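You operate a simulated robot arm through the tools that you are given. There is no shell and no other tool. Be economical: measure what you need, move in short steps, check, and stop when the job is done.

You are at the controls of a simulated two-armed robot. One attempt, no reset.

JOB
Put the 20 mm cream block from the top of the sample fridge on the sealing bench and the 30 mm cream block on the panel of the light pad.
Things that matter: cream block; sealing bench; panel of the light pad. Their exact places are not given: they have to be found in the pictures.

The check looks at the end state, three seconds after you hand in, the way a careful person would. Anything else that was tipped, shoved, dropped, spilled or broken makes it a failure.

ROBOT AND FRAMES
Two 6-joint arms with two-finger parallel grippers on one trunk, on a base that drives. Base frame: it is fixed to the floor where the robot stands at the start and does not move with it; the origin is under the middle of the robot, x ahead of it, y to its left, z up. Lengths are in mm, angles in rad, forces in N, time in s.
The left shoulder is at the start at [60, 187, 1147], the right one opposite. With the tool pointing down near the work surface each hand reaches from about 260 to 620 mm from the robot's upright axis, wherever it stands, measured 20 degrees to its own side. Places, roughly: sealing bench [-1800, -3200, 900]; panel of the light pad [2300, -900, 900]. Payload 1.57 kg a hand.
Tool frame (each hand has its own): the origin (TCP) lies between the finger pads and is the grasp point; the fingertips stand 30 mm ahead of it; z points along the fingers, y is the line along which they close. The gripper opens to 110 mm. The fingers are 24 mm wide and 12 mm thick; the gripper's body (48 by 112 mm) begins 78 mm behind the TCP.
Orientation is told as [roll, pitch, yaw] about the base's x, y, z axes, in that order, counted from this pose: with the fingers straight down and closing along the base's y, the tool's x points along the base's -x, its y along +y and its z along -z.

CONTROLS
- The arms move only by the tool play_rows. It takes "left_increments", "right_increments" or both (then of equal length, played together; a hand with none holds still); each is one flat list of numbers, 7 for each row, row after row: the shift along the tool's x, y, z in mm, then the turn, a rotation vector about the tool's x, y, z in rad, then the closure, from 0 (fully open) to 1 (shut). In form: [dx, dy, dz, rx, ry, rz, grip, dx, dy, dz, rx, ry, rz, grip, ...]. A call has 1 to 8 rows; each row is the pose to reach, as a shift and turn from the pose commanded when the call began, along the tool's axes at that moment. A row lasts 0.2 s, in which the tool goes at most 50 mm and 0.15 rad; a call with a longer step from one row to the next is refused whole, and so is a gripper value outside its range. A pose out of reach is approached as far as the arm can. The call stops where the force on the tool passes 40 N (or 10 N more than at its start, if that is more) or the arm is blocked; 0.2 s more then pass. Each finger travels about 153 mm/s and halts on what it meets, pressing with about 32 N; the grip force reading is that of the motor and also rises with nothing between the fingers. The clock runs only during rows and for 0.2 s after the last one: add rows that repeat a pose to give the fingers time. It gives the time, the measured TCP pose, the force on the tool (base axes), the opening and the grip force at its end, in the units of the frame above (readings bear some noise).
- Cameras (640 x 400 px; columns grow to the right, rows downward): "scene" is now at [8.2, 14.9, 1681.5]; the picture's right is [0.21, -0.98, 0.00], its down [-0.81, -0.18, -0.56] and it looks along [0.54, 0.12, -0.83] (base axes); focal length 258 px, centre (320, 200). "left" rides on the left gripper at [70, -16, -141] in its tool frame; the picture's right is [0.23, 0.97, 0.00], its down [-0.86, 0.20, -0.48] and it looks along [-0.47, 0.11, 0.88] (tool axes); focal length 222 px, centre (320, 200). "right" rides on the right gripper at [70, 16, -141] in its tool frame; the picture's right is [-0.23, 0.97, 0.00], its down [-0.86, -0.20, -0.48] and it looks along [-0.47, -0.11, 0.88] (tool axes); focal length 222 px, centre (320, 200).
- capture(camera): a new picture of that camera. No time passes.
- slide_trunk(by): slides the trunk up (or, below 0, down) by that many mm; the arms and the scene camera ride with it, the base frame stays. It gives what a move gives, with no picture.
- base_move(legs): drives the robot by 1 to 6 legs, each [ahead, left, turn to the left] in mm, mm and rad, along the robot's own axes; the way and the turn of a leg run together, so that a leg with both is an arc; at most 1500 mm and 3.142 rad a leg. The arms and the cameras ride along, it lands a little off, and it stops where it bumps. It gives what a move gives.
- aim_head(pan, tilt): turns the head with the scene camera to pan (to the left, within 1.501 rad either way) and tilt (down, from -0.506 to 1.204), counted from straight ahead of the robot. It gives what a move gives.
- probe_pixels(camera, pixels): there is no depth. For up to 12 entries [column, row, z] of the newest picture of that camera ("zoom" is the newest enlarged one), the place [x, y] in the base frame at which the ray of that pixel passes the height z, good to about 3 mm. No time passes.
- inspect(camera, box): a new picture of the part [left, top, right, bottom] of that camera's present view, enlarged. No time passes.
- job_done(): hands the job in; it is judged then, once.

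Keep the steps short. Do not move on a guess: measure, check each grasp and each placing, and mend mistakes. In all there are 80 turns and 58 pictures (those below and enlarged ones count). Leave the grippers open and the arms clear of the work at the hand-in unless told otherwise, and finish with a single line.

The tools are called after "Request:" by a JSON object that holds its "name" and its "arguments". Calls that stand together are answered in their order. play_rows: Moves the arms, as the interface text tells. Its arguments: {"type":"object","properties":{"left_increments":{"type":"array","items":{"type":"number"}},"right_increments":{"type":"array","items":{"type":"number"}}},"required":[]} The other tools are called the same way: slide_trunk (by) slides the trunk up or down; base_move (legs) drives the base; aim_head (pan, tilt) turns the head that bears the scene camera; capture (camera) takes a picture; probe_pixels (camera, pixels) gives the place at which the rays of pixels pass given heights; inspect (camera, box) takes an enlarged picture of a part of a camera's view; job_done () hands the job in.

At the start:

```text
t: 0.0
left_position: [369.6, 220.5, 1120.8]
left_ee_rot: [0.0, 0.001, 0.001]
left_ft_force: [0.9, 1.0, 0.2]
left_gripper_width: 109.9
left_grip_force: 0.0
right_position: [337.2, -63.5, 1057.3]
right_ee_rot: [0.0, 0.0, 0.0]
right_ft_force: [-0.1, -0.5, -0.5]
right_gripper_width: 110.0
right_grip_force: 0.0
trunk travel left (down, up): [-775.0, 215.0]
robot x, y, heading: [-3.1, -1.0, 0.001]
head pan, tilt: [0.215, 0.981]
```

scene: 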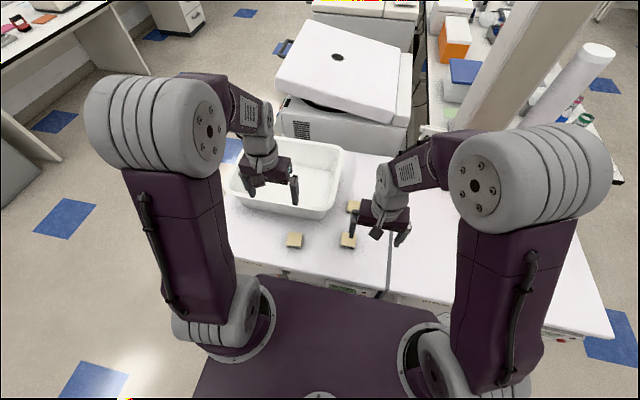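
right: 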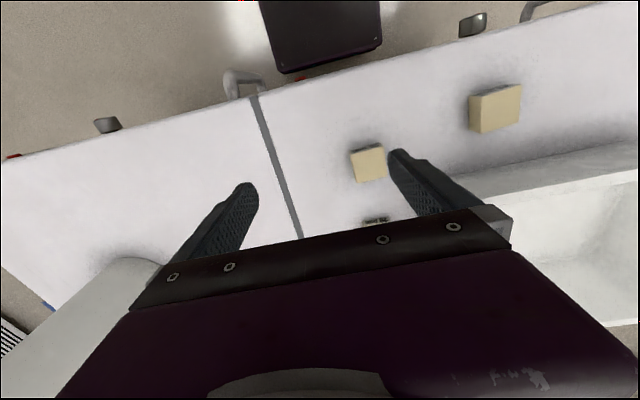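
left: 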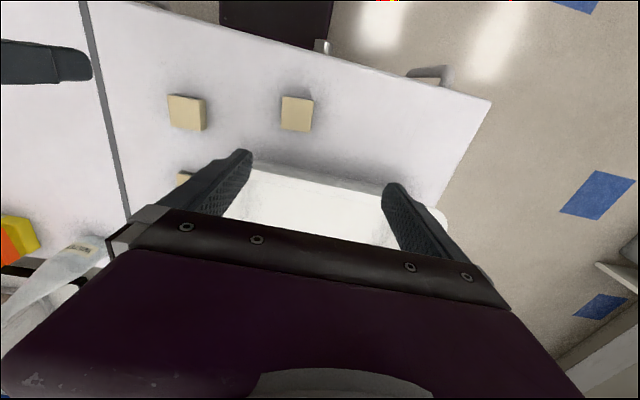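

I see three cream blocks near pixels (294,240), (348,240), (353,206). I'll enlarge that area first to size them.

Request:
{"name": "inspect", "arguments": {"camera": "scene", "box": [220, 140, 440, 300]}}

Request:
{"name": "probe_pixels", "arguments": {"camera": "left", "pixels": [[168, 94, 870], [206, 98, 870], [282, 97, 870], [313, 99, 870], [310, 131, 850], [204, 131, 850], [171, 124, 850], [281, 128, 850]]}}

Request:
{"name": "probe_pixels", "arguments": {"camera": "right", "pixels": [[351, 150, 870], [381, 145, 870], [387, 176, 850], [357, 182, 850], [469, 96, 880], [520, 85, 880], [519, 124, 850], [474, 133, 850]]}}

```text
2.50 times, centred on (330, 220) of scene
```

zoom: 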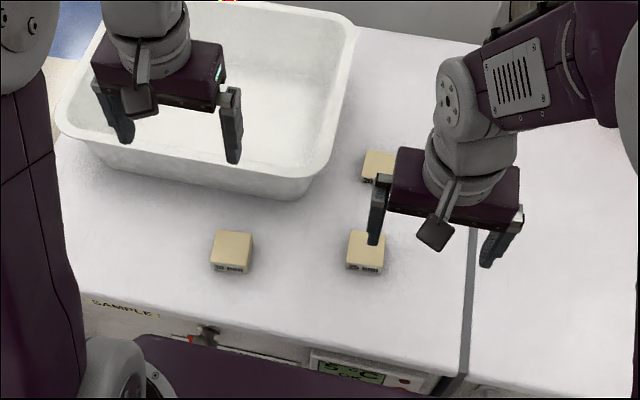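

```text
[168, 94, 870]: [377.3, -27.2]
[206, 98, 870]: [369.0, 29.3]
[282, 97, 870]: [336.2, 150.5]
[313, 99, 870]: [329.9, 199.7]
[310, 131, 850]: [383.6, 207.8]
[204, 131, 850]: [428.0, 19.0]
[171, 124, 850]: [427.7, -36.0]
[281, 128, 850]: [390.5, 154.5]
```

```text
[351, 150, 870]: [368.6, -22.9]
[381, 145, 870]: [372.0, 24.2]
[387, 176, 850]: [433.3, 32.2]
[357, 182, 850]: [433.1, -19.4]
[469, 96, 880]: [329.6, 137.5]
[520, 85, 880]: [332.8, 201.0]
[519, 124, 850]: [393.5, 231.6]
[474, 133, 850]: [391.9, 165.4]
```

The blocks carry printed labels on their near faces. I'll zoom tightly on each.

Request:
{"name": "inspect", "arguments": {"camera": "scene", "box": [278, 227, 314, 252]}}

Request:
{"name": "inspect", "arguments": {"camera": "scene", "box": [334, 195, 370, 252]}}

```text
16.00 times, centred on (296, 240) of scene
```

zoom: 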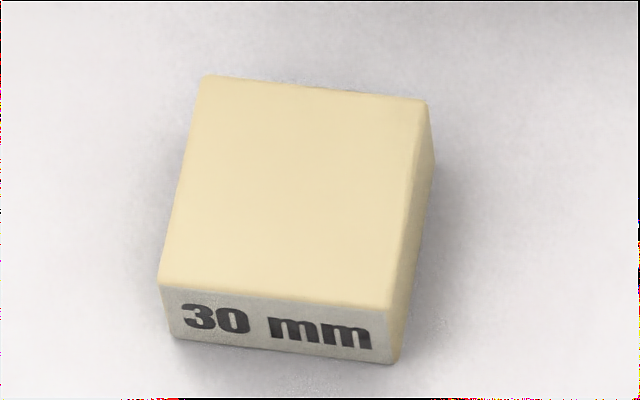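

```text
7.02 times, centred on (352, 224) of scene
```

zoom: 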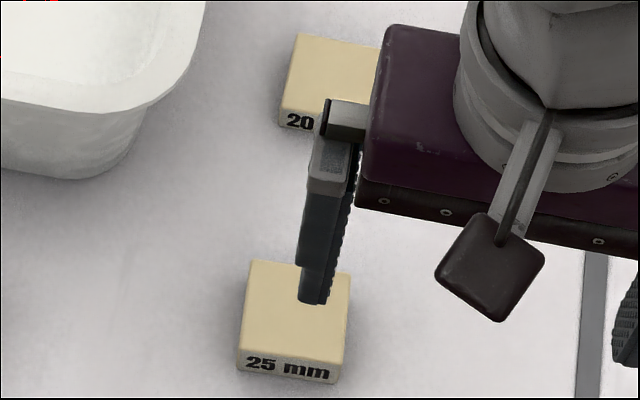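

Far-right block is the 20 mm (partly hidden), near-right is the 25 mm (leave alone), left is the 30 mm. I'll measure the 20 mm in this zoom and the 30 mm in the left camera.

Request:
{"name": "probe_pixels", "arguments": {"camera": "zoom", "pixels": [[297, 33, 870], [281, 108, 870], [279, 126, 850], [378, 46, 870], [247, 263, 875], [348, 275, 875], [238, 350, 875], [339, 364, 875]]}}

Request:
{"name": "probe_pixels", "arguments": {"camera": "scene", "pixels": [[289, 232, 880], [302, 233, 880], [287, 244, 880], [300, 245, 880], [230, 180, 850], [240, 205, 900], [315, 218, 900], [335, 150, 900]]}}

Request:
{"name": "inspect", "arguments": {"camera": "left", "box": [160, 80, 330, 186]}}

```text
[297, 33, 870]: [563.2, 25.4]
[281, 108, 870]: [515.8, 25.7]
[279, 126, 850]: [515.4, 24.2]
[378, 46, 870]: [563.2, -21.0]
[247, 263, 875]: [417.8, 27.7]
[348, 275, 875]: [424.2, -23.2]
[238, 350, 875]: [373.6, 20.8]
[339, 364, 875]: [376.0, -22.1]
```

```text
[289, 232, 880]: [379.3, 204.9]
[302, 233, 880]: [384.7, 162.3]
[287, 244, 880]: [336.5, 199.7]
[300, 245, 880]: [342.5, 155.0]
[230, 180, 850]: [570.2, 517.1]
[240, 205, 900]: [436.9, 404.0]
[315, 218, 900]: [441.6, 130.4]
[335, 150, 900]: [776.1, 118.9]
```

```text
3.76 times, centred on (245, 133) of left
```

zoom: 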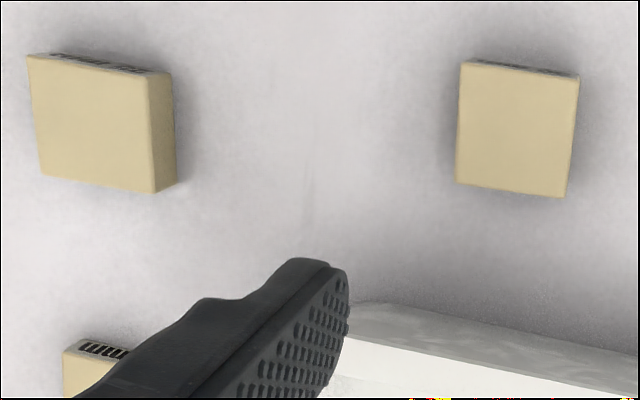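

Request:
{"name": "probe_pixels", "arguments": {"camera": "zoom", "pixels": [[462, 63, 880], [578, 79, 880], [457, 183, 880], [566, 197, 880], [345, 325, 905], [640, 380, 905], [29, 56, 875], [150, 75, 875], [40, 176, 875], [155, 192, 875]]}}

```text
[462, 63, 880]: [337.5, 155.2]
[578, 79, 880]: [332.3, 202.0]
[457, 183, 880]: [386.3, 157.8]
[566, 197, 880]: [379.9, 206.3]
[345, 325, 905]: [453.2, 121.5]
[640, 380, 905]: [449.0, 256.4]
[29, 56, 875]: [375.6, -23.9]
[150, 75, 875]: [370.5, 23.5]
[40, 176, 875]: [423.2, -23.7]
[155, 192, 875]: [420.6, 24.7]
```

30 mm block: centre ≈(360,180), yaw ≈+0.1, top 880. 20 mm block: centre ≈(540,2), top 870. First the left hand goes above the 30 mm block at z≈960.

Request:
{"name": "play_rows", "arguments": {"left_increments": [2.4, -10, 40, 0, 0, -0.03, 0, 5, -20, 80, 0, 0, -0.06, 0, 7.5, -30, 120, 0, 0, -0.1, 0, 9.6, -40, 160, 0, 0, -0.1, 0, 9.6, -40, 160, 0, 0, -0.1, 0]}}

Request:
{"name": "capture", "arguments": {"camera": "left"}}

```text
t: 1.2
left_position: [361.7, 182.7, 962.3]
left_ee_rot: [0.0, 0.002, 0.1]
left_ft_force: [-0.7, 0.3, 0.0]
left_gripper_width: 110.0
left_grip_force: 0.0
right_position: [336.8, -62.3, 1057.7]
right_ee_rot: [-0.002, 0.0, -0.001]
right_ft_force: [-0.3, 0.1, 1.0]
right_gripper_width: 110.0
right_grip_force: 0.1
trunk travel left (down, up): [-775.0, 215.0]
robot x, y, heading: [-0.2, 4.8, 0.002]
head pan, tilt: [0.215, 0.981]
```

```text
50 pictures are left
```

left: 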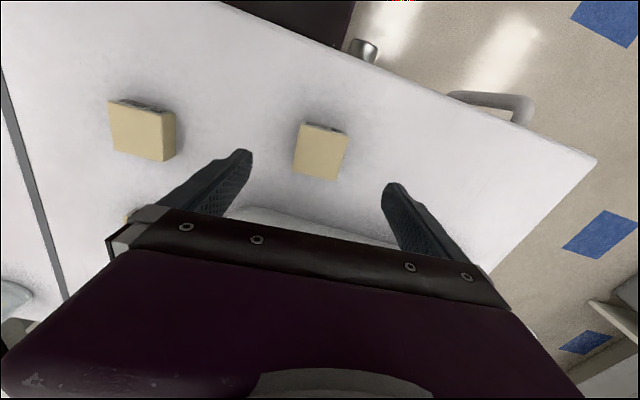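

Block 30 sits between the fingers at pixel (321,152). I'll verify its corners from this closer view.

Request:
{"name": "probe_pixels", "arguments": {"camera": "left", "pixels": [[301, 122, 880], [347, 132, 880], [294, 174, 880], [337, 181, 880]]}}

```text
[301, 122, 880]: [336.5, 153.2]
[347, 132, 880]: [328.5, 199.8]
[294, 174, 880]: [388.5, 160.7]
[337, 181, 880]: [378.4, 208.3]
```

Centre ≈(358,180.5), yaw ≈0.15. Descend to z≈885, then close.

Request:
{"name": "play_rows", "arguments": {"left_increments": [3.9, -1.8, 30, 0, 0, -0.05, 0, 3.9, -1.8, 60, 0, 0, -0.05, 0, 3.9, -1.8, 77, 0, 0, -0.05, 0, 3.9, -1.8, 77, 0, 0, -0.05, 0.4, 3.9, -1.8, 77, 0, 0, -0.05, 1, 3.9, -1.8, 77, 0, 0, -0.05, 1, 3.9, -1.8, 77, 0, 0, -0.05, 1, 3.9, -1.8, 77, 0, 0, -0.05, 1]}}

Request:
{"name": "capture", "arguments": {"camera": "left"}}

```text
t: 3.0
left_position: [357.0, 180.6, 883.9]
left_ee_rot: [-0.002, 0.0, 0.149]
left_ft_force: [-0.3, 0.6, 0.4]
left_gripper_width: 48.9
left_grip_force: 32.0
right_position: [336.5, -63.1, 1057.1]
right_ee_rot: [0.0, -0.002, 0.001]
right_ft_force: [-0.2, 0.3, 0.2]
right_gripper_width: 110.1
right_grip_force: 0.2
trunk travel left (down, up): [-775.0, 215.0]
robot x, y, heading: [-3.7, -0.1, -0.003]
head pan, tilt: [0.215, 0.981]
```

```text
49 pictures are left
```

left: 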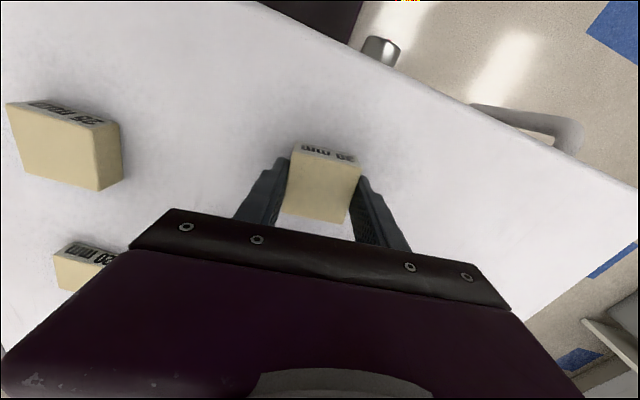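

Gripped at 48.9 mm. Now lift it 235 mm straight up, holding shut.

Request:
{"name": "play_rows", "arguments": {"left_increments": [0, 0, -20, 0, 0, 0, 1, 0, 0, -55, 0, 0, 0, 1, 0, 0, -100, 0, 0, 0, 1, 0, 0, -145, 0, 0, 0, 1, 0, 0, -190, 0, 0, 0, 1, 0, 0, -235, 0, 0, 0, 1]}}

Request:
{"name": "capture", "arguments": {"camera": "left"}}

Request:
{"name": "play_rows", "arguments": {"right_increments": [-40, 13, 0, 0, 0, 0, 0, -80, 26, 0, 0, 0, 0, 0, -120, 39, 20, 0, 0, 0, 0, -160, 52, 50, 0, 0, 0, 0, -203, 65.5, 80, 0, 0, 0, 0, -203, 65.5, 97, 0, 0, 0, 0]}}

Request:
{"name": "capture", "arguments": {"camera": "right"}}

```text
t: 4.4
left_position: [358.5, 180.8, 1120.5]
left_ee_rot: [0.001, 0.001, 0.151]
left_ft_force: [-0.2, -0.2, -0.5]
left_gripper_width: 49.0
left_grip_force: 32.1
right_position: [337.6, -62.8, 1057.6]
right_ee_rot: [0.001, -0.002, -0.001]
right_ft_force: [0.1, 0.8, -0.1]
right_gripper_width: 110.0
right_grip_force: 0.1
trunk travel left (down, up): [-775.0, 215.0]
robot x, y, heading: [2.0, 2.1, 0.001]
head pan, tilt: [0.215, 0.981]
```

```text
48 pictures are left
```

left: 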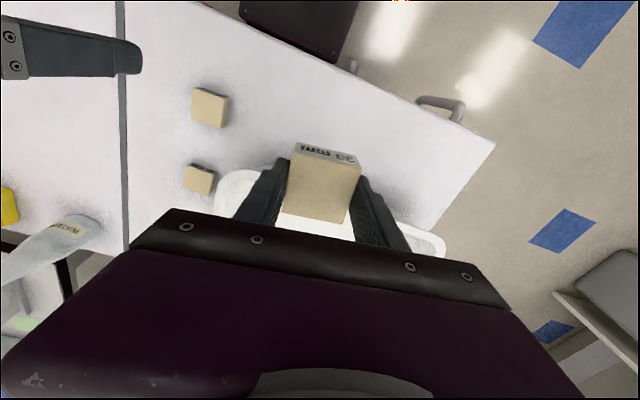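

```text
refused: row 4 steps farther than a row can; nothing moved
```

```text
47 pictures are left
```

right: 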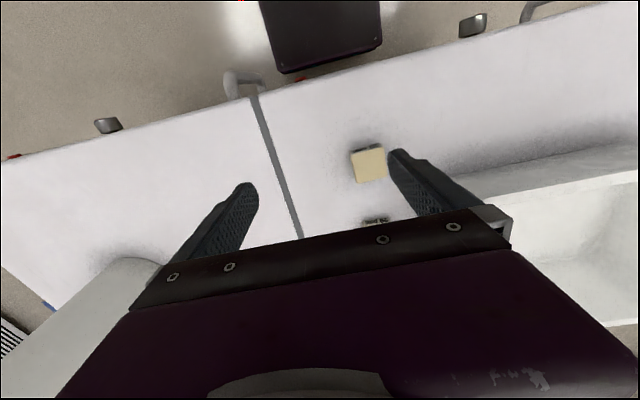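

The 30 mm block is held clear. The right-hand move was refused for one long row; I measure the 20 mm block in the left view at (199,179) and replay it with shorter rows.

Request:
{"name": "probe_pixels", "arguments": {"camera": "left", "pixels": [[189, 163, 870], [217, 173, 870], [184, 187, 870], [208, 195, 870]]}}

Request:
{"name": "play_rows", "arguments": {"right_increments": [-40, 13, 0, 0, 0, 0, 0, -80, 26, 0, 0, 0, 0, 0, -120, 39, 10, 0, 0, 0, 0, -155, 52, 30, 0, 0, 0, 0, -185, 60, 60, 0, 0, 0, 0, -203, 65.5, 90, 0, 0, 0, 0, -203, 65.5, 97, 0, 0, 0, 0]}}

Request:
{"name": "capture", "arguments": {"camera": "right"}}

```text
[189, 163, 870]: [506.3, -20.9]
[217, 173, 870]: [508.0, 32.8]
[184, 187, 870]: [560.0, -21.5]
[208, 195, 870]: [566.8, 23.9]
```

```text
t: 6.0
left_position: [359.1, 181.1, 1119.2]
left_ee_rot: [0.001, 0.001, 0.151]
left_ft_force: [0.1, 0.5, -1.2]
left_gripper_width: 49.0
left_grip_force: 32.3
right_position: [539.1, 3.2, 961.2]
right_ee_rot: [0.001, 0.0, 0.002]
right_ft_force: [0.1, 0.1, 0.3]
right_gripper_width: 110.1
right_grip_force: 0.1
trunk travel left (down, up): [-775.0, 215.0]
robot x, y, heading: [-1.6, -2.1, 0.008]
head pan, tilt: [0.215, 0.981]
```

```text
46 pictures are left
```

right: 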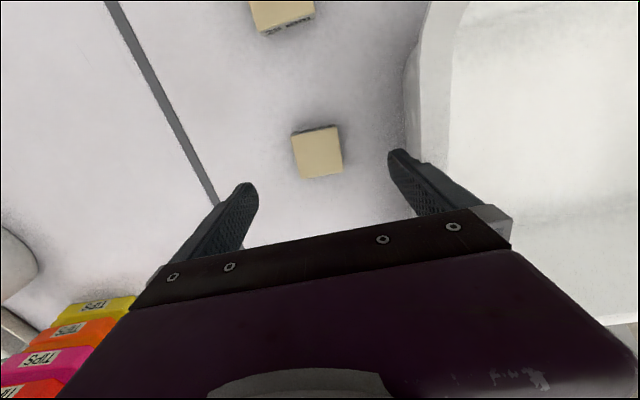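

Request:
{"name": "probe_pixels", "arguments": {"camera": "right", "pixels": [[292, 135, 870], [335, 127, 870], [301, 178, 870], [343, 170, 870], [421, 130, 900], [408, 110, 860], [421, 60, 900]]}}

```text
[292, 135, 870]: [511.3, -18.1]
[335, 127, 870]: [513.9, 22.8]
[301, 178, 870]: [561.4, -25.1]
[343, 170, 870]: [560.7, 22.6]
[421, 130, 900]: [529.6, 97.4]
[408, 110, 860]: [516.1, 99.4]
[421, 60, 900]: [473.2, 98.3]
```

Centre ≈(537,0.5), tray wall at y≈97, so clearance is fine. Descend with fingers partly closed, then grip.

Request:
{"name": "play_rows", "arguments": {"right_increments": [2, -2.5, 20, 0, 0, 0, 0.2, 2, -2.5, 50, 0, 0, 0, 0.25, 2, -2.5, 78, 0, 0, 0, 0.25, 2, -2.5, 78, 0, 0, 0, 0.4, 2, -2.5, 78, 0, 0, 0, 1, 2, -2.5, 78, 0, 0, 0, 1, 2, -2.5, 78, 0, 0, 0, 1]}}

Request:
{"name": "capture", "arguments": {"camera": "right"}}

```text
t: 7.6
left_position: [357.1, 181.7, 1118.8]
left_ee_rot: [-0.001, 0.001, 0.152]
left_ft_force: [-0.2, 0.5, -0.3]
left_gripper_width: 49.1
left_grip_force: 32.3
right_position: [539.7, 0.8, 881.4]
right_ee_rot: [0.0, -0.001, -0.002]
right_ft_force: [0.0, 0.4, 0.5]
right_gripper_width: 48.7
right_grip_force: 32.1
trunk travel left (down, up): [-775.0, 215.0]
robot x, y, heading: [-1.6, -1.6, -0.001]
head pan, tilt: [0.215, 0.981]
```

```text
45 pictures are left
```

right: 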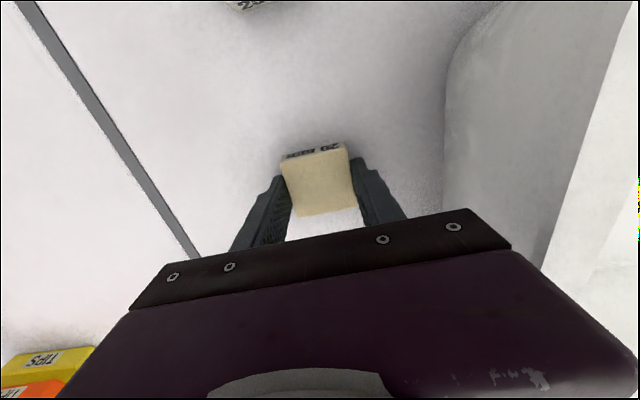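

Gripped at 48.7 mm. Lift straight up, then retract toward the robot on its right side for driving.

Request:
{"name": "play_rows", "arguments": {"right_increments": [0, 0, -20, 0, 0, 0, 1, 0, 0, -60, 0, 0, 0, 1, 0, 0, -105, 0, 0, 0, 1, 0, 0, -150, 0, 0, 0, 1, 0, 0, -195, 0, 0, 0, 1, 0, 0, -235, 0, 0, 0, 1]}}

Request:
{"name": "play_rows", "arguments": {"right_increments": [35, -30, 0, 0, 0, 0, 1, 70, -60, 0, 0, 0, 0, 1, 105, -90, 0, 0, 0, 0, 1, 140, -120, 0, 0, 0, 0, 1, 175, -150, 0, 0, 0, 0, 1, 190, -160, 0, 0, 0, 0, 1]}}

Request:
{"name": "aim_head", "arguments": {"pan": 0, "tilt": 0.35}}

Request:
{"name": "capture", "arguments": {"camera": "scene"}}

Request:
{"name": "aim_head", "arguments": {"pan": -1.2, "tilt": 0.5}}

Request:
{"name": "capture", "arguments": {"camera": "scene"}}

```text
t: 9.0
left_position: [359.2, 181.1, 1120.0]
left_ee_rot: [0.002, 0.002, 0.151]
left_ft_force: [0.3, -0.5, -0.3]
left_gripper_width: 48.9
left_grip_force: 32.1
right_position: [539.3, -1.7, 1118.7]
right_ee_rot: [0.001, -0.001, 0.001]
right_ft_force: [0.0, -0.9, -0.5]
right_gripper_width: 48.8
right_grip_force: 32.0
trunk travel left (down, up): [-775.0, 215.0]
robot x, y, heading: [4.7, 0.3, 0.002]
head pan, tilt: [0.215, 0.981]
```

```text
t: 10.4
left_position: [359.2, 181.5, 1119.5]
left_ee_rot: [0.0, 0.0, 0.15]
left_ft_force: [0.0, 0.4, -0.8]
left_gripper_width: 49.1
left_grip_force: 32.1
right_position: [349.4, -161.1, 1118.3]
right_ee_rot: [0.001, 0.0, 0.001]
right_ft_force: [-0.6, 0.4, 0.0]
right_gripper_width: 48.9
right_grip_force: 31.4
trunk travel left (down, up): [-775.0, 215.0]
robot x, y, heading: [-2.2, 1.2, -0.001]
head pan, tilt: [0.215, 0.981]
```

```text
t: 11.4
left_position: [358.9, 181.6, 1119.6]
left_ee_rot: [0.0, -0.001, 0.15]
left_ft_force: [-0.1, -1.3, -1.3]
left_gripper_width: 48.9
left_grip_force: 31.7
right_position: [350.2, -160.2, 1117.7]
right_ee_rot: [0.0, -0.001, 0.002]
right_ft_force: [0.4, 0.3, 0.3]
right_gripper_width: 48.9
right_grip_force: 31.8
trunk travel left (down, up): [-775.0, 215.0]
robot x, y, heading: [-0.5, 0.5, -0.001]
head pan, tilt: [0.0, 0.351]
```

```text
44 pictures are left
```

scene: 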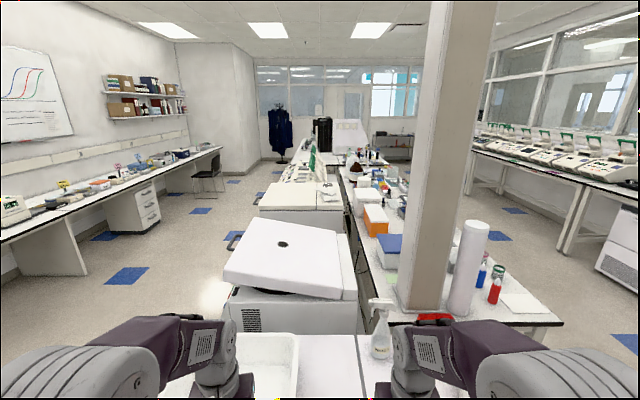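

```text
t: 12.8
left_position: [358.7, 181.4, 1119.3]
left_ee_rot: [0.0, 0.0, 0.15]
left_ft_force: [-0.5, -0.5, -1.0]
left_gripper_width: 49.2
left_grip_force: 31.8
right_position: [350.0, -161.1, 1118.7]
right_ee_rot: [-0.001, 0.001, -0.001]
right_ft_force: [-0.3, 0.3, -0.3]
right_gripper_width: 48.7
right_grip_force: 32.7
trunk travel left (down, up): [-775.0, 215.0]
robot x, y, heading: [-0.4, 2.0, -0.0]
head pan, tilt: [-1.201, 0.499]
```

```text
43 pictures are left
```

scene: 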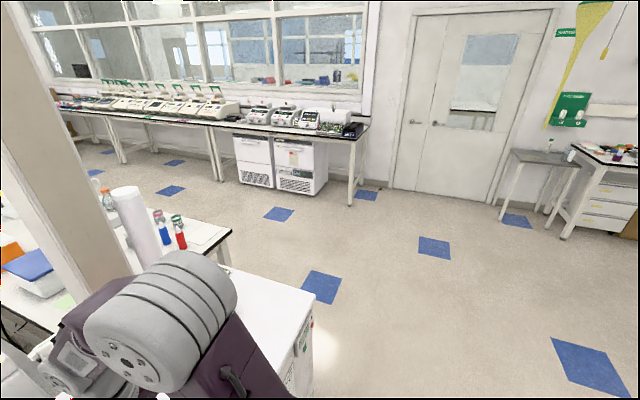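

I see the small table (545,160), a bench at (610,155) and the island corner at (232,232). I probe these to map the room.

Request:
{"name": "probe_pixels", "arguments": {"camera": "scene", "pixels": [[232, 232, 900], [318, 292, 850], [310, 395, 0], [568, 240, 0], [572, 148, 850], [510, 150, 850], [638, 163, 900], [500, 220, 0], [350, 205, 0], [298, 195, 0], [214, 180, 0], [370, 128, 900]]}}

Request:
{"name": "aim_head", "arguments": {"pan": -1.5, "tilt": 0.5}}

Request:
{"name": "capture", "arguments": {"camera": "scene"}}

Request:
{"name": "aim_head", "arguments": {"pan": -0.6, "tilt": 0.4}}

Request:
{"name": "capture", "arguments": {"camera": "scene"}}

```text
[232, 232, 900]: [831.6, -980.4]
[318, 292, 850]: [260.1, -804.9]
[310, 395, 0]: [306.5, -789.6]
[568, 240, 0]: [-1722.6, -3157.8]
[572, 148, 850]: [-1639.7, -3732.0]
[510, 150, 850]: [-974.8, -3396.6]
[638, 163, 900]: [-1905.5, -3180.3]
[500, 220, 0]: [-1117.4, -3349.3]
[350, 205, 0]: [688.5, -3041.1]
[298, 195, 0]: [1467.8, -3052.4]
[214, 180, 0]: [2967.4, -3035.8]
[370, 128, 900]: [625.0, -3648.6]
```

```text
t: 13.6
left_position: [359.4, 181.6, 1120.4]
left_ee_rot: [0.0, 0.001, 0.151]
left_ft_force: [0.3, 0.8, -0.8]
left_gripper_width: 48.9
left_grip_force: 32.1
right_position: [350.0, -159.7, 1118.4]
right_ee_rot: [0.0, 0.0, 0.0]
right_ft_force: [-0.1, 0.0, -0.9]
right_gripper_width: 48.8
right_grip_force: 31.7
trunk travel left (down, up): [-775.0, 215.0]
robot x, y, heading: [2.0, 6.4, -0.005]
head pan, tilt: [-1.499, 0.499]
```

```text
42 pictures are left
```

scene: 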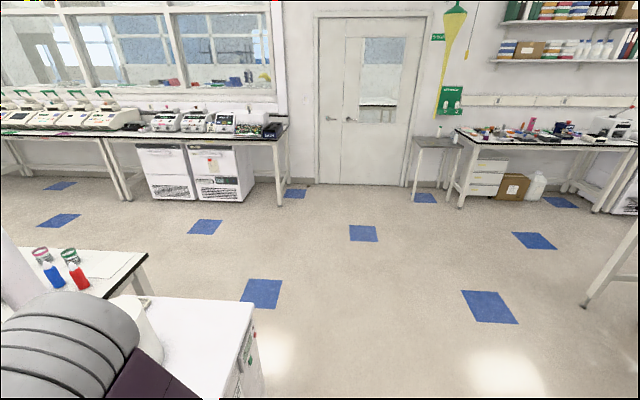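

```text
t: 14.8
left_position: [359.3, 182.1, 1119.3]
left_ee_rot: [0.0, 0.0, 0.151]
left_ft_force: [0.2, -0.2, -1.0]
left_gripper_width: 49.0
left_grip_force: 32.0
right_position: [348.5, -160.8, 1117.5]
right_ee_rot: [-0.001, 0.001, -0.001]
right_ft_force: [0.2, -1.0, -0.3]
right_gripper_width: 48.8
right_grip_force: 31.9
trunk travel left (down, up): [-775.0, 215.0]
robot x, y, heading: [1.0, -4.7, -0.001]
head pan, tilt: [-0.6, 0.4]
```

```text
41 pictures are left
```

scene: 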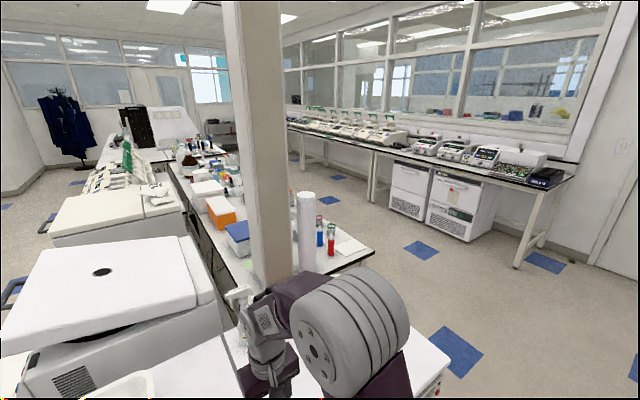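

Map: island's right edge y≈−980 from x≈830; wall benches at y≈−3050; free floor between, ~2 m behind the robot. I back up 300, turn right, drive into the aisle at y≈−1700 and turn to face +x.

Request:
{"name": "base_move", "arguments": {"legs": [[-300, 0, 0], [0, 0, -1.571], [1000, 0, 0], [750, 0, 0], [0, 0, 1.571]]}}

Request:
{"name": "aim_head", "arguments": {"pan": 0.2, "tilt": 0.45}}

Request:
{"name": "capture", "arguments": {"camera": "scene"}}

```text
t: 32.9
left_position: [88.6, -1542.9, 1119.7]
left_ee_rot: [-0.001, -0.001, 0.176]
left_ft_force: [-0.4, 0.8, -0.9]
left_gripper_width: 49.0
left_grip_force: 32.2
right_position: [87.5, -1883.8, 1117.5]
right_ee_rot: [0.0, -0.001, 0.028]
right_ft_force: [-0.1, -1.0, -0.2]
right_gripper_width: 48.8
right_grip_force: 31.5
trunk travel left (down, up): [-775.0, 215.0]
robot x, y, heading: [-264.2, -1729.7, 0.028]
head pan, tilt: [-0.6, 0.4]
```

```text
t: 34.0
left_position: [87.8, -1541.0, 1120.8]
left_ee_rot: [-0.001, 0.001, 0.175]
left_ft_force: [-0.5, 1.0, -0.6]
left_gripper_width: 48.8
left_grip_force: 31.7
right_position: [88.0, -1884.2, 1116.4]
right_ee_rot: [0.0, -0.001, 0.028]
right_ft_force: [0.4, 0.4, 0.5]
right_gripper_width: 49.0
right_grip_force: 31.7
trunk travel left (down, up): [-775.0, 215.0]
robot x, y, heading: [-265.1, -1734.0, 0.031]
head pan, tilt: [0.201, 0.45]
```

```text
40 pictures are left
```

scene: 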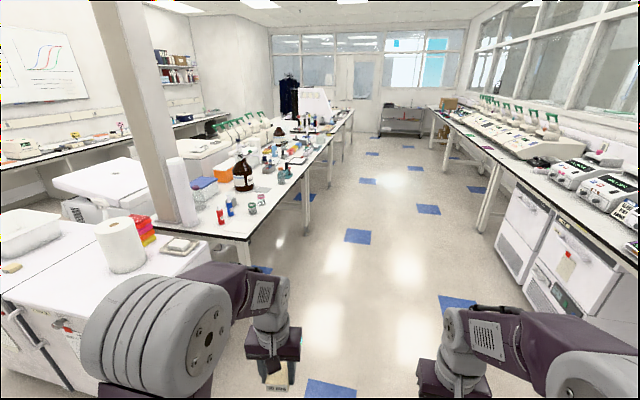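

The aisle is clear. Straighten the heading, drive ahead ~2550 mm, then turn left to face the island.

Request:
{"name": "base_move", "arguments": {"legs": [[0, 0, -0.03], [1300, 0, 0], [1250, 0, 0], [0, 0, 1.571]]}}

Request:
{"name": "aim_head", "arguments": {"pan": 0, "tilt": 0.7}}

Request:
{"name": "capture", "arguments": {"camera": "scene"}}

```text
t: 50.5
left_position: [2077.6, -1392.3, 1119.9]
left_ee_rot: [0.0, 0.0, 1.707]
left_ft_force: [0.3, -0.4, 0.7]
left_gripper_width: 48.9
left_grip_force: 31.8
right_position: [2419.1, -1406.0, 1117.9]
right_ee_rot: [0.001, 0.0, 1.558]
right_ft_force: [0.2, -0.5, -0.1]
right_gripper_width: 48.9
right_grip_force: 32.2
trunk travel left (down, up): [-775.0, 215.0]
robot x, y, heading: [2254.1, -1754.3, 1.554]
head pan, tilt: [0.201, 0.45]
```

```text
t: 51.3
left_position: [2078.2, -1392.0, 1119.3]
left_ee_rot: [0.001, 0.001, 1.707]
left_ft_force: [0.0, 0.4, -0.5]
left_gripper_width: 48.9
left_grip_force: 32.0
right_position: [2419.9, -1406.5, 1118.1]
right_ee_rot: [0.001, 0.001, 1.558]
right_ft_force: [-0.5, 0.0, -0.7]
right_gripper_width: 48.9
right_grip_force: 31.9
trunk travel left (down, up): [-775.0, 215.0]
robot x, y, heading: [2256.8, -1753.2, 1.561]
head pan, tilt: [0.0, 0.7]
```

```text
39 pictures are left
```

scene: 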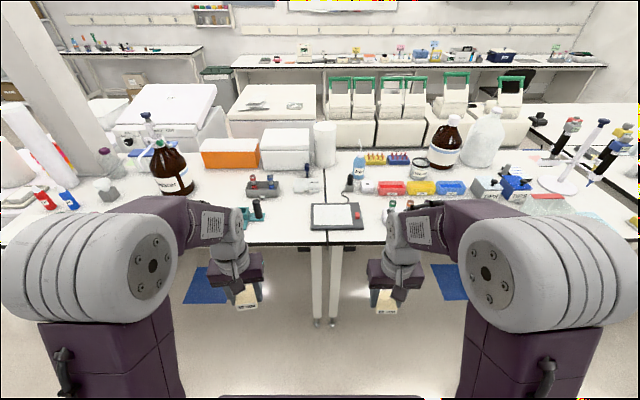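

The light pad looks to be at (338,217). I enlarge it.

Request:
{"name": "inspect", "arguments": {"camera": "scene", "box": [220, 160, 460, 310]}}

Request:
{"name": "probe_pixels", "arguments": {"camera": "scene", "pixels": [[311, 205, 910], [358, 204, 910], [312, 228, 910], [363, 228, 910], [300, 243, 900], [380, 241, 900], [242, 309, 1080]]}}

```text
2.67 times, centred on (340, 235) of scene
```

zoom: 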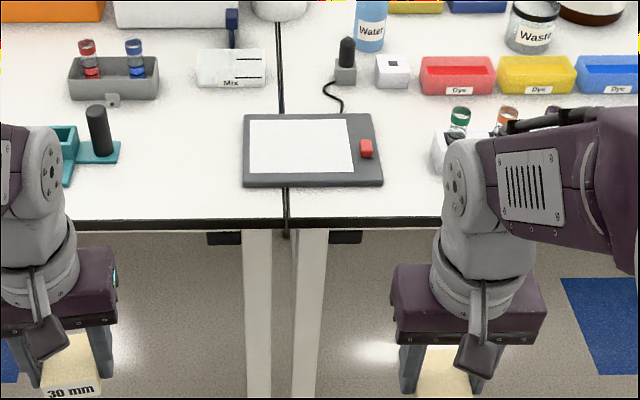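

```text
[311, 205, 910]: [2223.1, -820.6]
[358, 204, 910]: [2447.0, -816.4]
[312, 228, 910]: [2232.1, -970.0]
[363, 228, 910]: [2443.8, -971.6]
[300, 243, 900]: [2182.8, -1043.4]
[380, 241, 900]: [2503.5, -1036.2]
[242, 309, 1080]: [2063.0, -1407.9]
```

Request:
{"name": "probe_pixels", "arguments": {"camera": "zoom", "pixels": [[250, 121, 900], [347, 119, 900], [251, 173, 900], [354, 171, 900], [250, 121, 860], [347, 119, 860], [251, 173, 860], [354, 171, 860], [97, 155, 860], [109, 160, 860]]}}

```text
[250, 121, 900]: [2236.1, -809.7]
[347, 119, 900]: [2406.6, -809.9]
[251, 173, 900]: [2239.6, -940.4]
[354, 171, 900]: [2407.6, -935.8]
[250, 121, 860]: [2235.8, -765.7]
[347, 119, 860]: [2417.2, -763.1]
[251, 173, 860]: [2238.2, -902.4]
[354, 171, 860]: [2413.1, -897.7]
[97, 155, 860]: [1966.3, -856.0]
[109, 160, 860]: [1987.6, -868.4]
```

Pad panel (if z≈900): x 2236–2407, y −940…−810, centre ≈(2322,−875); bench edge y≈−1040. I shift right 206 and ahead 400, so the robot stays ~300 mm from the edge.

Request:
{"name": "base_move", "arguments": {"legs": [[0, -206, 0], [400, 0, 0]]}}

Request:
{"name": "aim_head", "arguments": {"pan": 0.15, "tilt": 0.95}}

Request:
{"name": "capture", "arguments": {"camera": "scene"}}

Request:
{"name": "capture", "arguments": {"camera": "left"}}

```text
t: 55.0
left_position: [2288.5, -994.2, 1120.9]
left_ee_rot: [0.0, 0.001, 1.71]
left_ft_force: [0.3, -0.3, -0.2]
left_gripper_width: 49.0
left_grip_force: 31.7
right_position: [2630.3, -1007.2, 1119.2]
right_ee_rot: [-0.001, -0.001, 1.559]
right_ft_force: [-0.7, -0.4, -0.1]
right_gripper_width: 49.0
right_grip_force: 32.4
trunk travel left (down, up): [-775.0, 215.0]
robot x, y, heading: [2466.3, -1358.6, 1.561]
head pan, tilt: [0.0, 0.7]
```

```text
t: 55.8
left_position: [2290.3, -993.6, 1120.2]
left_ee_rot: [0.0, 0.0, 1.709]
left_ft_force: [-1.2, 0.2, -0.8]
left_gripper_width: 49.0
left_grip_force: 32.5
right_position: [2631.1, -1006.1, 1117.8]
right_ee_rot: [0.0, 0.0, 1.558]
right_ft_force: [0.5, 0.2, -0.1]
right_gripper_width: 49.1
right_grip_force: 32.3
trunk travel left (down, up): [-775.0, 215.0]
robot x, y, heading: [2466.1, -1355.8, 1.561]
head pan, tilt: [0.15, 0.949]
```

```text
37 pictures are left
```

scene: 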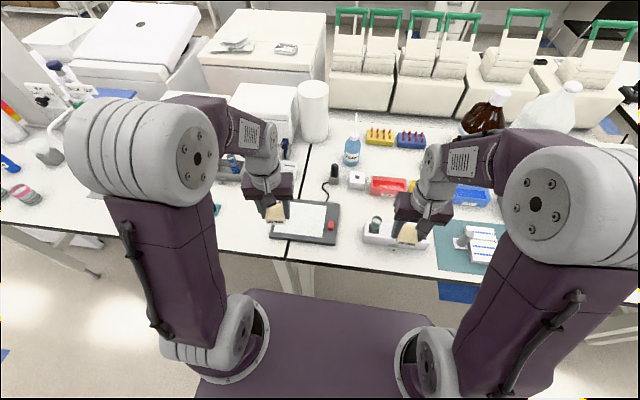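

```text
36 pictures are left
```

left: 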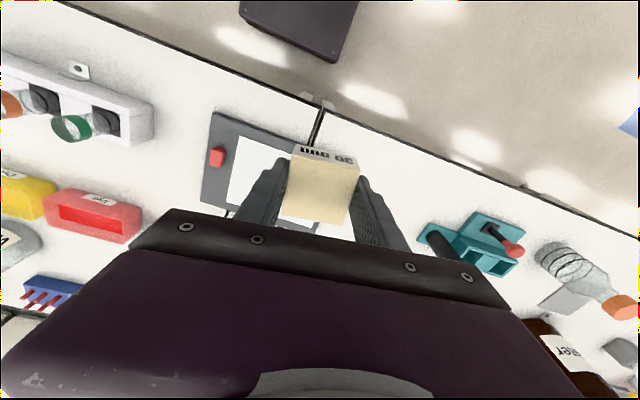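

I find the pad height by crossing the two views: panel near-right corner is (236,136) in left and about (325,236) in scene; pad corners (214,112) left, (334,244) scene.

Request:
{"name": "inspect", "arguments": {"camera": "scene", "box": [255, 180, 355, 260]}}

Request:
{"name": "probe_pixels", "arguments": {"camera": "left", "pixels": [[236, 136, 860], [236, 136, 880], [236, 136, 900], [214, 112, 860], [214, 112, 900], [202, 204, 860], [202, 204, 900]]}}

```text
5.00 times, centred on (305, 220) of scene
```

zoom: 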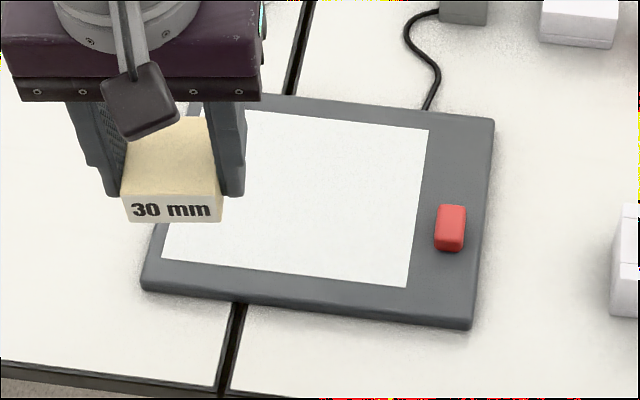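

```text
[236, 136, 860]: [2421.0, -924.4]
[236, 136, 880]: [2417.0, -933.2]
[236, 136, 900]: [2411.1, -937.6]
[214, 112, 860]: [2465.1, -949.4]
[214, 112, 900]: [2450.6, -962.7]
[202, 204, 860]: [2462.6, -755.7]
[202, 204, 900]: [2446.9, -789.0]
```

Request:
{"name": "probe_pixels", "arguments": {"camera": "zoom", "pixels": [[407, 287, 860], [407, 287, 880], [407, 287, 900], [407, 287, 920], [471, 328, 860], [471, 328, 900], [495, 118, 860], [495, 118, 900], [162, 259, 890], [428, 129, 890], [228, 385, 880]]}}

```text
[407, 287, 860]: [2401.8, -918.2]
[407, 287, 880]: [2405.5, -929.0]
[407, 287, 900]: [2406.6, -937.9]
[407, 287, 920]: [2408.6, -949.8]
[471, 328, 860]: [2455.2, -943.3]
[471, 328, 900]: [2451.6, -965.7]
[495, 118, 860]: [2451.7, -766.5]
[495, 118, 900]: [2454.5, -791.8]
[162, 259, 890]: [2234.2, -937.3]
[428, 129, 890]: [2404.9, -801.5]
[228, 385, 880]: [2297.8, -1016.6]
```

Both views agree at z≈900 for the panel; centre ≈(2321,−874). The block's bottom hangs 34 mm below the TCP. Move over the panel centre and down to TCP z≈955, straightening yaw.

Request:
{"name": "play_rows", "arguments": {"left_increments": [-28, -12, 0, 0, 0, 0.04, 1, -56, -24, 20, 0, 0, 0.08, 1, -84, -36, 50, 0, 0, 0.12, 1, -112.5, -47, 80, 0, 0, 0.14, 1, -112.5, -47, 120, 0, 0, 0.14, 1, -112.5, -47, 150, 0, 0, 0.14, 1, -112.5, -47, 165, 0, 0, 0.14, 1]}}

Request:
{"name": "inspect", "arguments": {"camera": "scene", "box": [255, 160, 375, 260]}}

Request:
{"name": "capture", "arguments": {"camera": "left"}}

```text
t: 57.4
left_position: [2320.7, -874.3, 956.4]
left_ee_rot: [0.0, 0.002, 1.568]
left_ft_force: [0.3, 1.0, 0.0]
left_gripper_width: 48.9
left_grip_force: 32.0
right_position: [2630.3, -1007.0, 1117.4]
right_ee_rot: [0.0, 0.0, 1.558]
right_ft_force: [0.1, -0.1, -0.3]
right_gripper_width: 48.9
right_grip_force: 32.3
trunk travel left (down, up): [-775.0, 215.0]
robot x, y, heading: [2461.4, -1357.1, 1.556]
head pan, tilt: [0.15, 0.949]
```

```text
4.00 times, centred on (315, 210) of scene
```

zoom: 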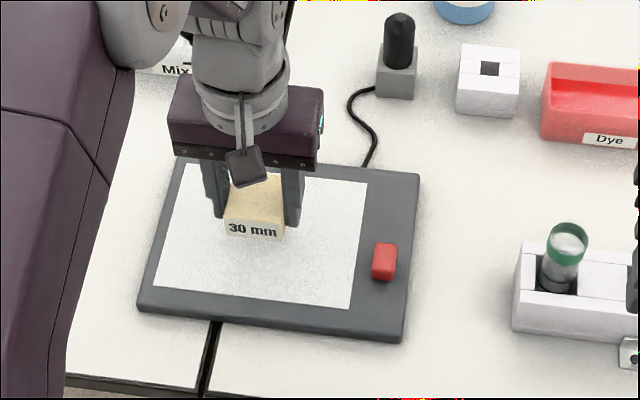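

```text
33 pictures are left
```

left: 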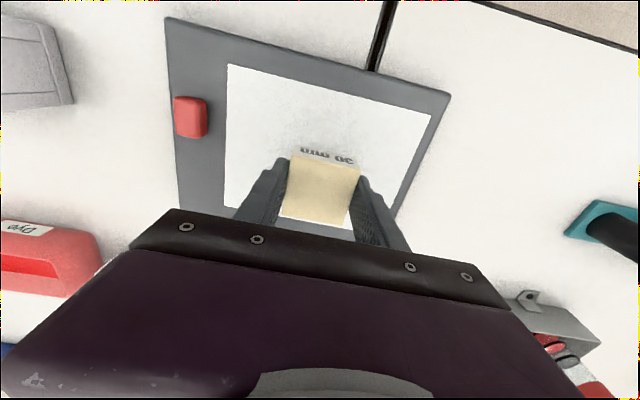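

Block is over the panel. Recheck the height with panel corners (227,64) and (431,114) in this close view.

Request:
{"name": "probe_pixels", "arguments": {"camera": "left", "pixels": [[227, 64, 880], [431, 114, 880], [227, 64, 890], [431, 114, 890], [227, 64, 900], [431, 114, 900], [227, 64, 910], [431, 114, 910]]}}

Request:
{"name": "probe_pixels", "arguments": {"camera": "zoom", "pixels": [[155, 288, 880], [155, 288, 890], [155, 288, 900], [155, 288, 910], [349, 310, 880], [349, 310, 890], [349, 310, 900], [349, 310, 910]]}}

```text
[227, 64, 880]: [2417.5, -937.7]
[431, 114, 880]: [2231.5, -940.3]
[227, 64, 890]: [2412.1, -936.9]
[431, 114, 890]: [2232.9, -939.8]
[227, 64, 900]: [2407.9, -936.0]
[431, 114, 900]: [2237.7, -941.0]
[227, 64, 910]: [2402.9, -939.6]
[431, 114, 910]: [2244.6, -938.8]
```

```text
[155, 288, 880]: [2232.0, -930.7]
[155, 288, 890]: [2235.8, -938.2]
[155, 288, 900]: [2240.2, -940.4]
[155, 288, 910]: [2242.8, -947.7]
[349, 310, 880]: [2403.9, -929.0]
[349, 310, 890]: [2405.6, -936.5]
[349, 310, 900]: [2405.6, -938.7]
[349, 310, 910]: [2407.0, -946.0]
```

Panel z≈898, so contact is expected near TCP 932. Descend gently to ≈935.

Request:
{"name": "play_rows", "arguments": {"left_increments": [0, 0, 8, 0, 0, 0, 1, 0, 0, 14, 0, 0, 0, 1, 0, 0, 17, 0, 0, 0, 1, 0, 0, 19, 0, 0, 0, 1, 0, 0, 20, 0, 0, 0, 1]}}

Request:
{"name": "inspect", "arguments": {"camera": "scene", "box": [290, 190, 340, 230]}}

```text
t: 58.6
left_position: [2320.5, -875.6, 935.0]
left_ee_rot: [0.0, 0.0, 1.569]
left_ft_force: [0.3, 0.0, 0.0]
left_gripper_width: 48.9
left_grip_force: 32.0
right_position: [2630.5, -1007.5, 1117.5]
right_ee_rot: [-0.001, 0.0, 1.559]
right_ft_force: [0.8, -0.5, -0.4]
right_gripper_width: 49.1
right_grip_force: 31.7
trunk travel left (down, up): [-775.0, 215.0]
robot x, y, heading: [2466.1, -1352.6, 1.561]
head pan, tilt: [0.15, 0.949]
```

```text
10.00 times, centred on (315, 210) of scene
```

zoom: 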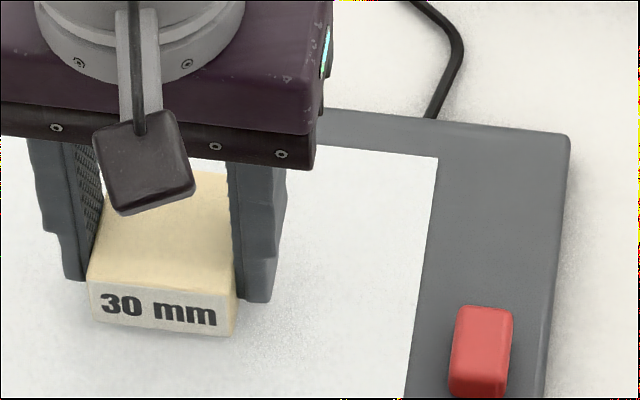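

No contact force yet. Three more 1 mm rows.

Request:
{"name": "play_rows", "arguments": {"left_increments": [0, 0, 1, 0, 0, 0, 1, 0, 0, 2, 0, 0, 0, 1, 0, 0, 3, 0, 0, 0, 1]}}

```text
t: 59.4
left_position: [2321.1, -875.5, 931.8]
left_ee_rot: [-0.001, 0.001, 1.569]
left_ft_force: [-0.4, 0.0, 0.3]
left_gripper_width: 49.0
left_grip_force: 31.7
right_position: [2631.2, -1008.1, 1118.1]
right_ee_rot: [-0.001, 0.0, 1.557]
right_ft_force: [0.4, 0.3, -0.7]
right_gripper_width: 49.1
right_grip_force: 31.8
trunk travel left (down, up): [-775.0, 215.0]
robot x, y, heading: [2468.5, -1354.8, 1.558]
head pan, tilt: [0.15, 0.949]
```

Request:
{"name": "play_rows", "arguments": {"left_increments": [0, 0, 1, 0, 0, 0, 1, 0, 0, 2, 0, 0, 0, 1, 0, 0, 3, 0, 0, 0, 1]}}

Request:
{"name": "inspect", "arguments": {"camera": "scene", "box": [290, 190, 340, 230]}}

```text
t: 60.2
left_position: [2320.6, -874.7, 930.3]
left_ee_rot: [0.001, -0.004, 1.569]
left_ft_force: [-2.0, 1.0, 11.7]
left_gripper_width: 49.1
left_grip_force: 31.7
right_position: [2631.1, -1008.3, 1118.8]
right_ee_rot: [0.001, 0.001, 1.558]
right_ft_force: [0.9, 0.0, -0.8]
right_gripper_width: 48.7
right_grip_force: 31.6
trunk travel left (down, up): [-775.0, 215.0]
robot x, y, heading: [2467.0, -1353.6, 1.556]
head pan, tilt: [0.15, 0.949]
```

```text
10.00 times, centred on (315, 210) of scene
```

zoom: 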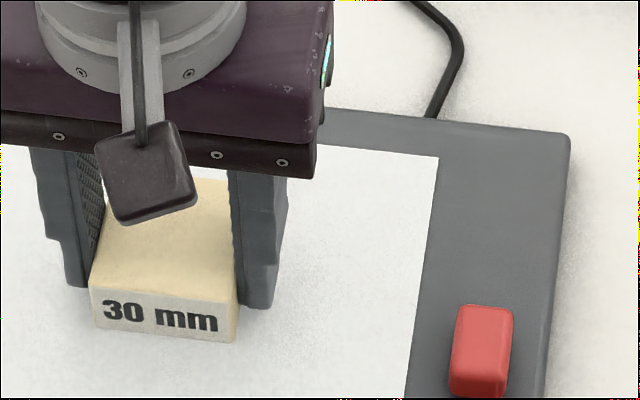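

Contact at 11.7 N: block is on the panel. Ease up 1.5 mm, open, then rise straight.

Request:
{"name": "play_rows", "arguments": {"left_increments": [0, 0, -1.5, 0, 0, 0, 1, 0, 0, -1.5, 0, 0, 0, 0.5, 0, 0, -1.5, 0, 0, 0, 0.3, 0, 0, -1.5, 0, 0, 0, 0.3, 0, 0, -20, 0, 0, 0, 0.3, 0, 0, -65, 0, 0, 0, 0.3, 0, 0, -110, 0, 0, 0, 0.3, 0, 0, -155, 0, 0, 0, 0.3]}}

Request:
{"name": "capture", "arguments": {"camera": "left"}}

```text
t: 62.0
left_position: [2321.2, -875.3, 1085.9]
left_ee_rot: [0.0, 0.001, 1.569]
left_ft_force: [0.0, -0.3, 0.9]
left_gripper_width: 76.9
left_grip_force: 0.0
right_position: [2631.3, -1007.5, 1117.8]
right_ee_rot: [0.001, 0.0, 1.558]
right_ft_force: [-0.6, 0.1, 0.2]
right_gripper_width: 49.2
right_grip_force: 31.8
trunk travel left (down, up): [-775.0, 215.0]
robot x, y, heading: [2467.3, -1356.2, 1.559]
head pan, tilt: [0.15, 0.949]
```

```text
30 pictures are left
```

left: 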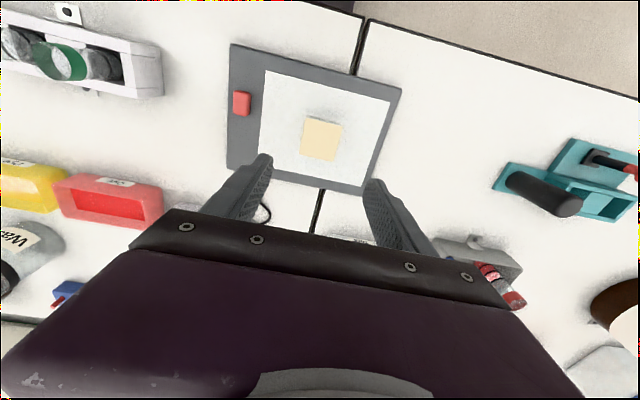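

The 30 mm block lies on the panel, nothing else disturbed. Retract the left hand, then back out, turn to face −x, and drive down the aisle to about x=−1100, y=−2250.

Request:
{"name": "play_rows", "arguments": {"left_increments": [30, 0, -15, 0, 0, 0, 0.3, 60, 0, -30, 0, 0, 0, 0.3, 90, 0, -35, 0, 0, 0, 0.3, 115, 20, -35, 0, 0, 0, 0.3]}}

Request:
{"name": "base_move", "arguments": {"legs": [[-450, 0, 0], [0, 0, 1.571], [0, 450, 0], [1300, 0, 0], [1300, 0, 0], [1000, 0, 0]]}}

Request:
{"name": "aim_head", "arguments": {"pan": 0.6, "tilt": 0.5}}

Request:
{"name": "capture", "arguments": {"camera": "scene"}}

```text
t: 63.0
left_position: [2299.2, -992.5, 1118.2]
left_ee_rot: [0.0, -0.001, 1.568]
left_ft_force: [-0.3, -0.1, -0.5]
left_gripper_width: 77.0
left_grip_force: 0.0
right_position: [2630.8, -1008.3, 1118.0]
right_ee_rot: [-0.003, 0.0, 1.558]
right_ft_force: [-0.4, -0.1, -0.9]
right_gripper_width: 49.0
right_grip_force: 32.0
trunk travel left (down, up): [-775.0, 215.0]
robot x, y, heading: [2470.3, -1353.6, 1.562]
head pan, tilt: [0.15, 0.949]
```

```text
t: 89.0
left_position: [-1483.5, -2648.3, 1119.2]
left_ee_rot: [0.0, 0.0, -3.045]
left_ft_force: [0.6, 0.3, 0.0]
left_gripper_width: 77.1
left_grip_force: 0.0
right_position: [-1501.5, -2319.2, 1117.7]
right_ee_rot: [0.0, -0.002, -3.055]
right_ft_force: [-0.4, -0.1, -1.2]
right_gripper_width: 48.9
right_grip_force: 32.1
trunk travel left (down, up): [-775.0, 215.0]
robot x, y, heading: [-1139.7, -2445.9, -3.057]
head pan, tilt: [0.15, 0.949]
```

```text
t: 89.8
left_position: [-1484.1, -2648.5, 1119.5]
left_ee_rot: [0.0, 0.0, -3.044]
left_ft_force: [-0.4, -0.1, 0.4]
left_gripper_width: 77.1
left_grip_force: 0.0
right_position: [-1501.9, -2317.5, 1118.2]
right_ee_rot: [0.0, 0.002, -3.056]
right_ft_force: [-0.5, -0.2, -0.4]
right_gripper_width: 48.9
right_grip_force: 32.2
trunk travel left (down, up): [-775.0, 215.0]
robot x, y, heading: [-1142.3, -2443.8, -3.052]
head pan, tilt: [0.6, 0.499]
```

```text
29 pictures are left
```

scene: 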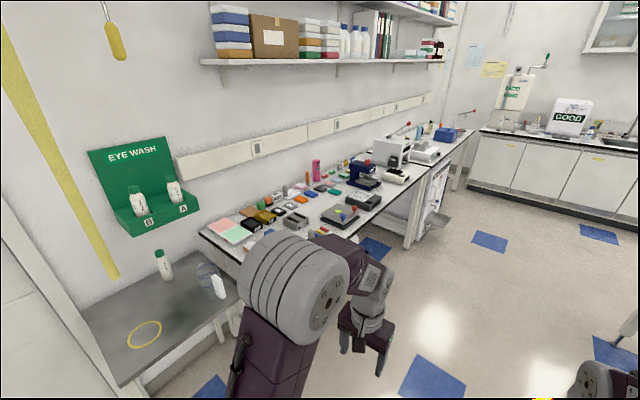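

Two candidates: the small steel stand and the cluttered bench. I enlarge the bench to read any signs.

Request:
{"name": "inspect", "arguments": {"camera": "scene", "box": [180, 110, 480, 298]}}

Request:
{"name": "probe_pixels", "arguments": {"camera": "scene", "pixels": [[239, 262, 900], [200, 233, 900], [345, 215, 900], [425, 168, 900], [470, 131, 900], [412, 245, 0], [240, 295, 850], [120, 387, 850], [85, 305, 850]]}}

```text
2.13 times, centred on (330, 204) of scene
```

zoom: 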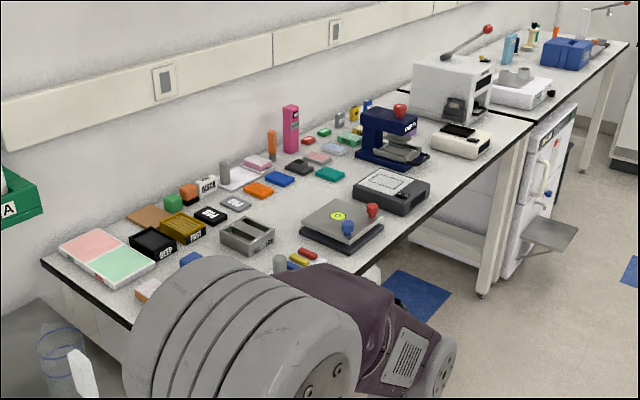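

```text
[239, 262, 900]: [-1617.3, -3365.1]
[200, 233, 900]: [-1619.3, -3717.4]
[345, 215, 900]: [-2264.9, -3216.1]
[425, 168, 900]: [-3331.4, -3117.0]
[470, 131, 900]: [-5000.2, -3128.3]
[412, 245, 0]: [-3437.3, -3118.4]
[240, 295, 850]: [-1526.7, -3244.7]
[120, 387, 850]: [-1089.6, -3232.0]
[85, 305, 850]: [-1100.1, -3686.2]
```

The bench spans x≈−1620 to −3340 with front edge y≈−3130, matching the hint [−1800,−3200]. I turn to face it and move sideways to x≈−1640, then look.

Request:
{"name": "base_move", "arguments": {"legs": [[0, 0, 1.484], [0, -500, 0]]}}

Request:
{"name": "aim_head", "arguments": {"pan": -0.15, "tilt": 0.7}}

Request:
{"name": "capture", "arguments": {"camera": "scene"}}

```text
t: 96.4
left_position: [-1464.0, -2811.7, 1118.0]
left_ee_rot: [0.001, 0.0, -1.555]
left_ft_force: [0.4, 0.4, 0.2]
left_gripper_width: 77.2
left_grip_force: 0.0
right_position: [-1795.5, -2803.5, 1117.9]
right_ee_rot: [-0.001, -0.003, -1.565]
right_ft_force: [0.2, 0.0, -1.0]
right_gripper_width: 49.0
right_grip_force: 32.2
trunk travel left (down, up): [-775.0, 215.0]
robot x, y, heading: [-1636.0, -2450.7, -1.566]
head pan, tilt: [0.6, 0.499]
```

```text
t: 97.5
left_position: [-1464.3, -2811.8, 1118.7]
left_ee_rot: [0.0, 0.001, -1.554]
left_ft_force: [1.0, 0.6, 0.6]
left_gripper_width: 77.2
left_grip_force: 0.1
right_position: [-1795.2, -2801.7, 1119.4]
right_ee_rot: [0.0, -0.001, -1.565]
right_ft_force: [1.2, -0.3, -0.3]
right_gripper_width: 48.7
right_grip_force: 31.6
trunk travel left (down, up): [-775.0, 215.0]
robot x, y, heading: [-1637.9, -2453.2, -1.566]
head pan, tilt: [-0.15, 0.7]
```

```text
27 pictures are left
```

scene: 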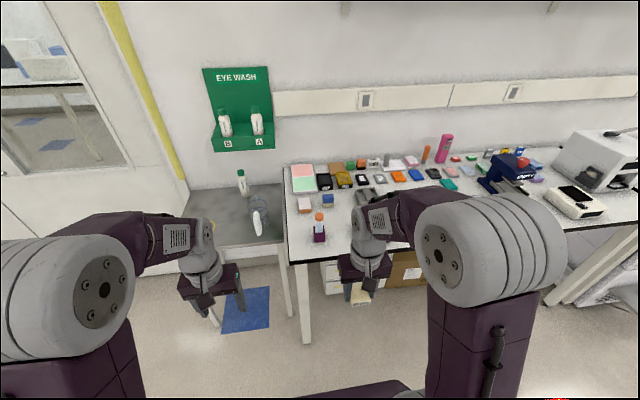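

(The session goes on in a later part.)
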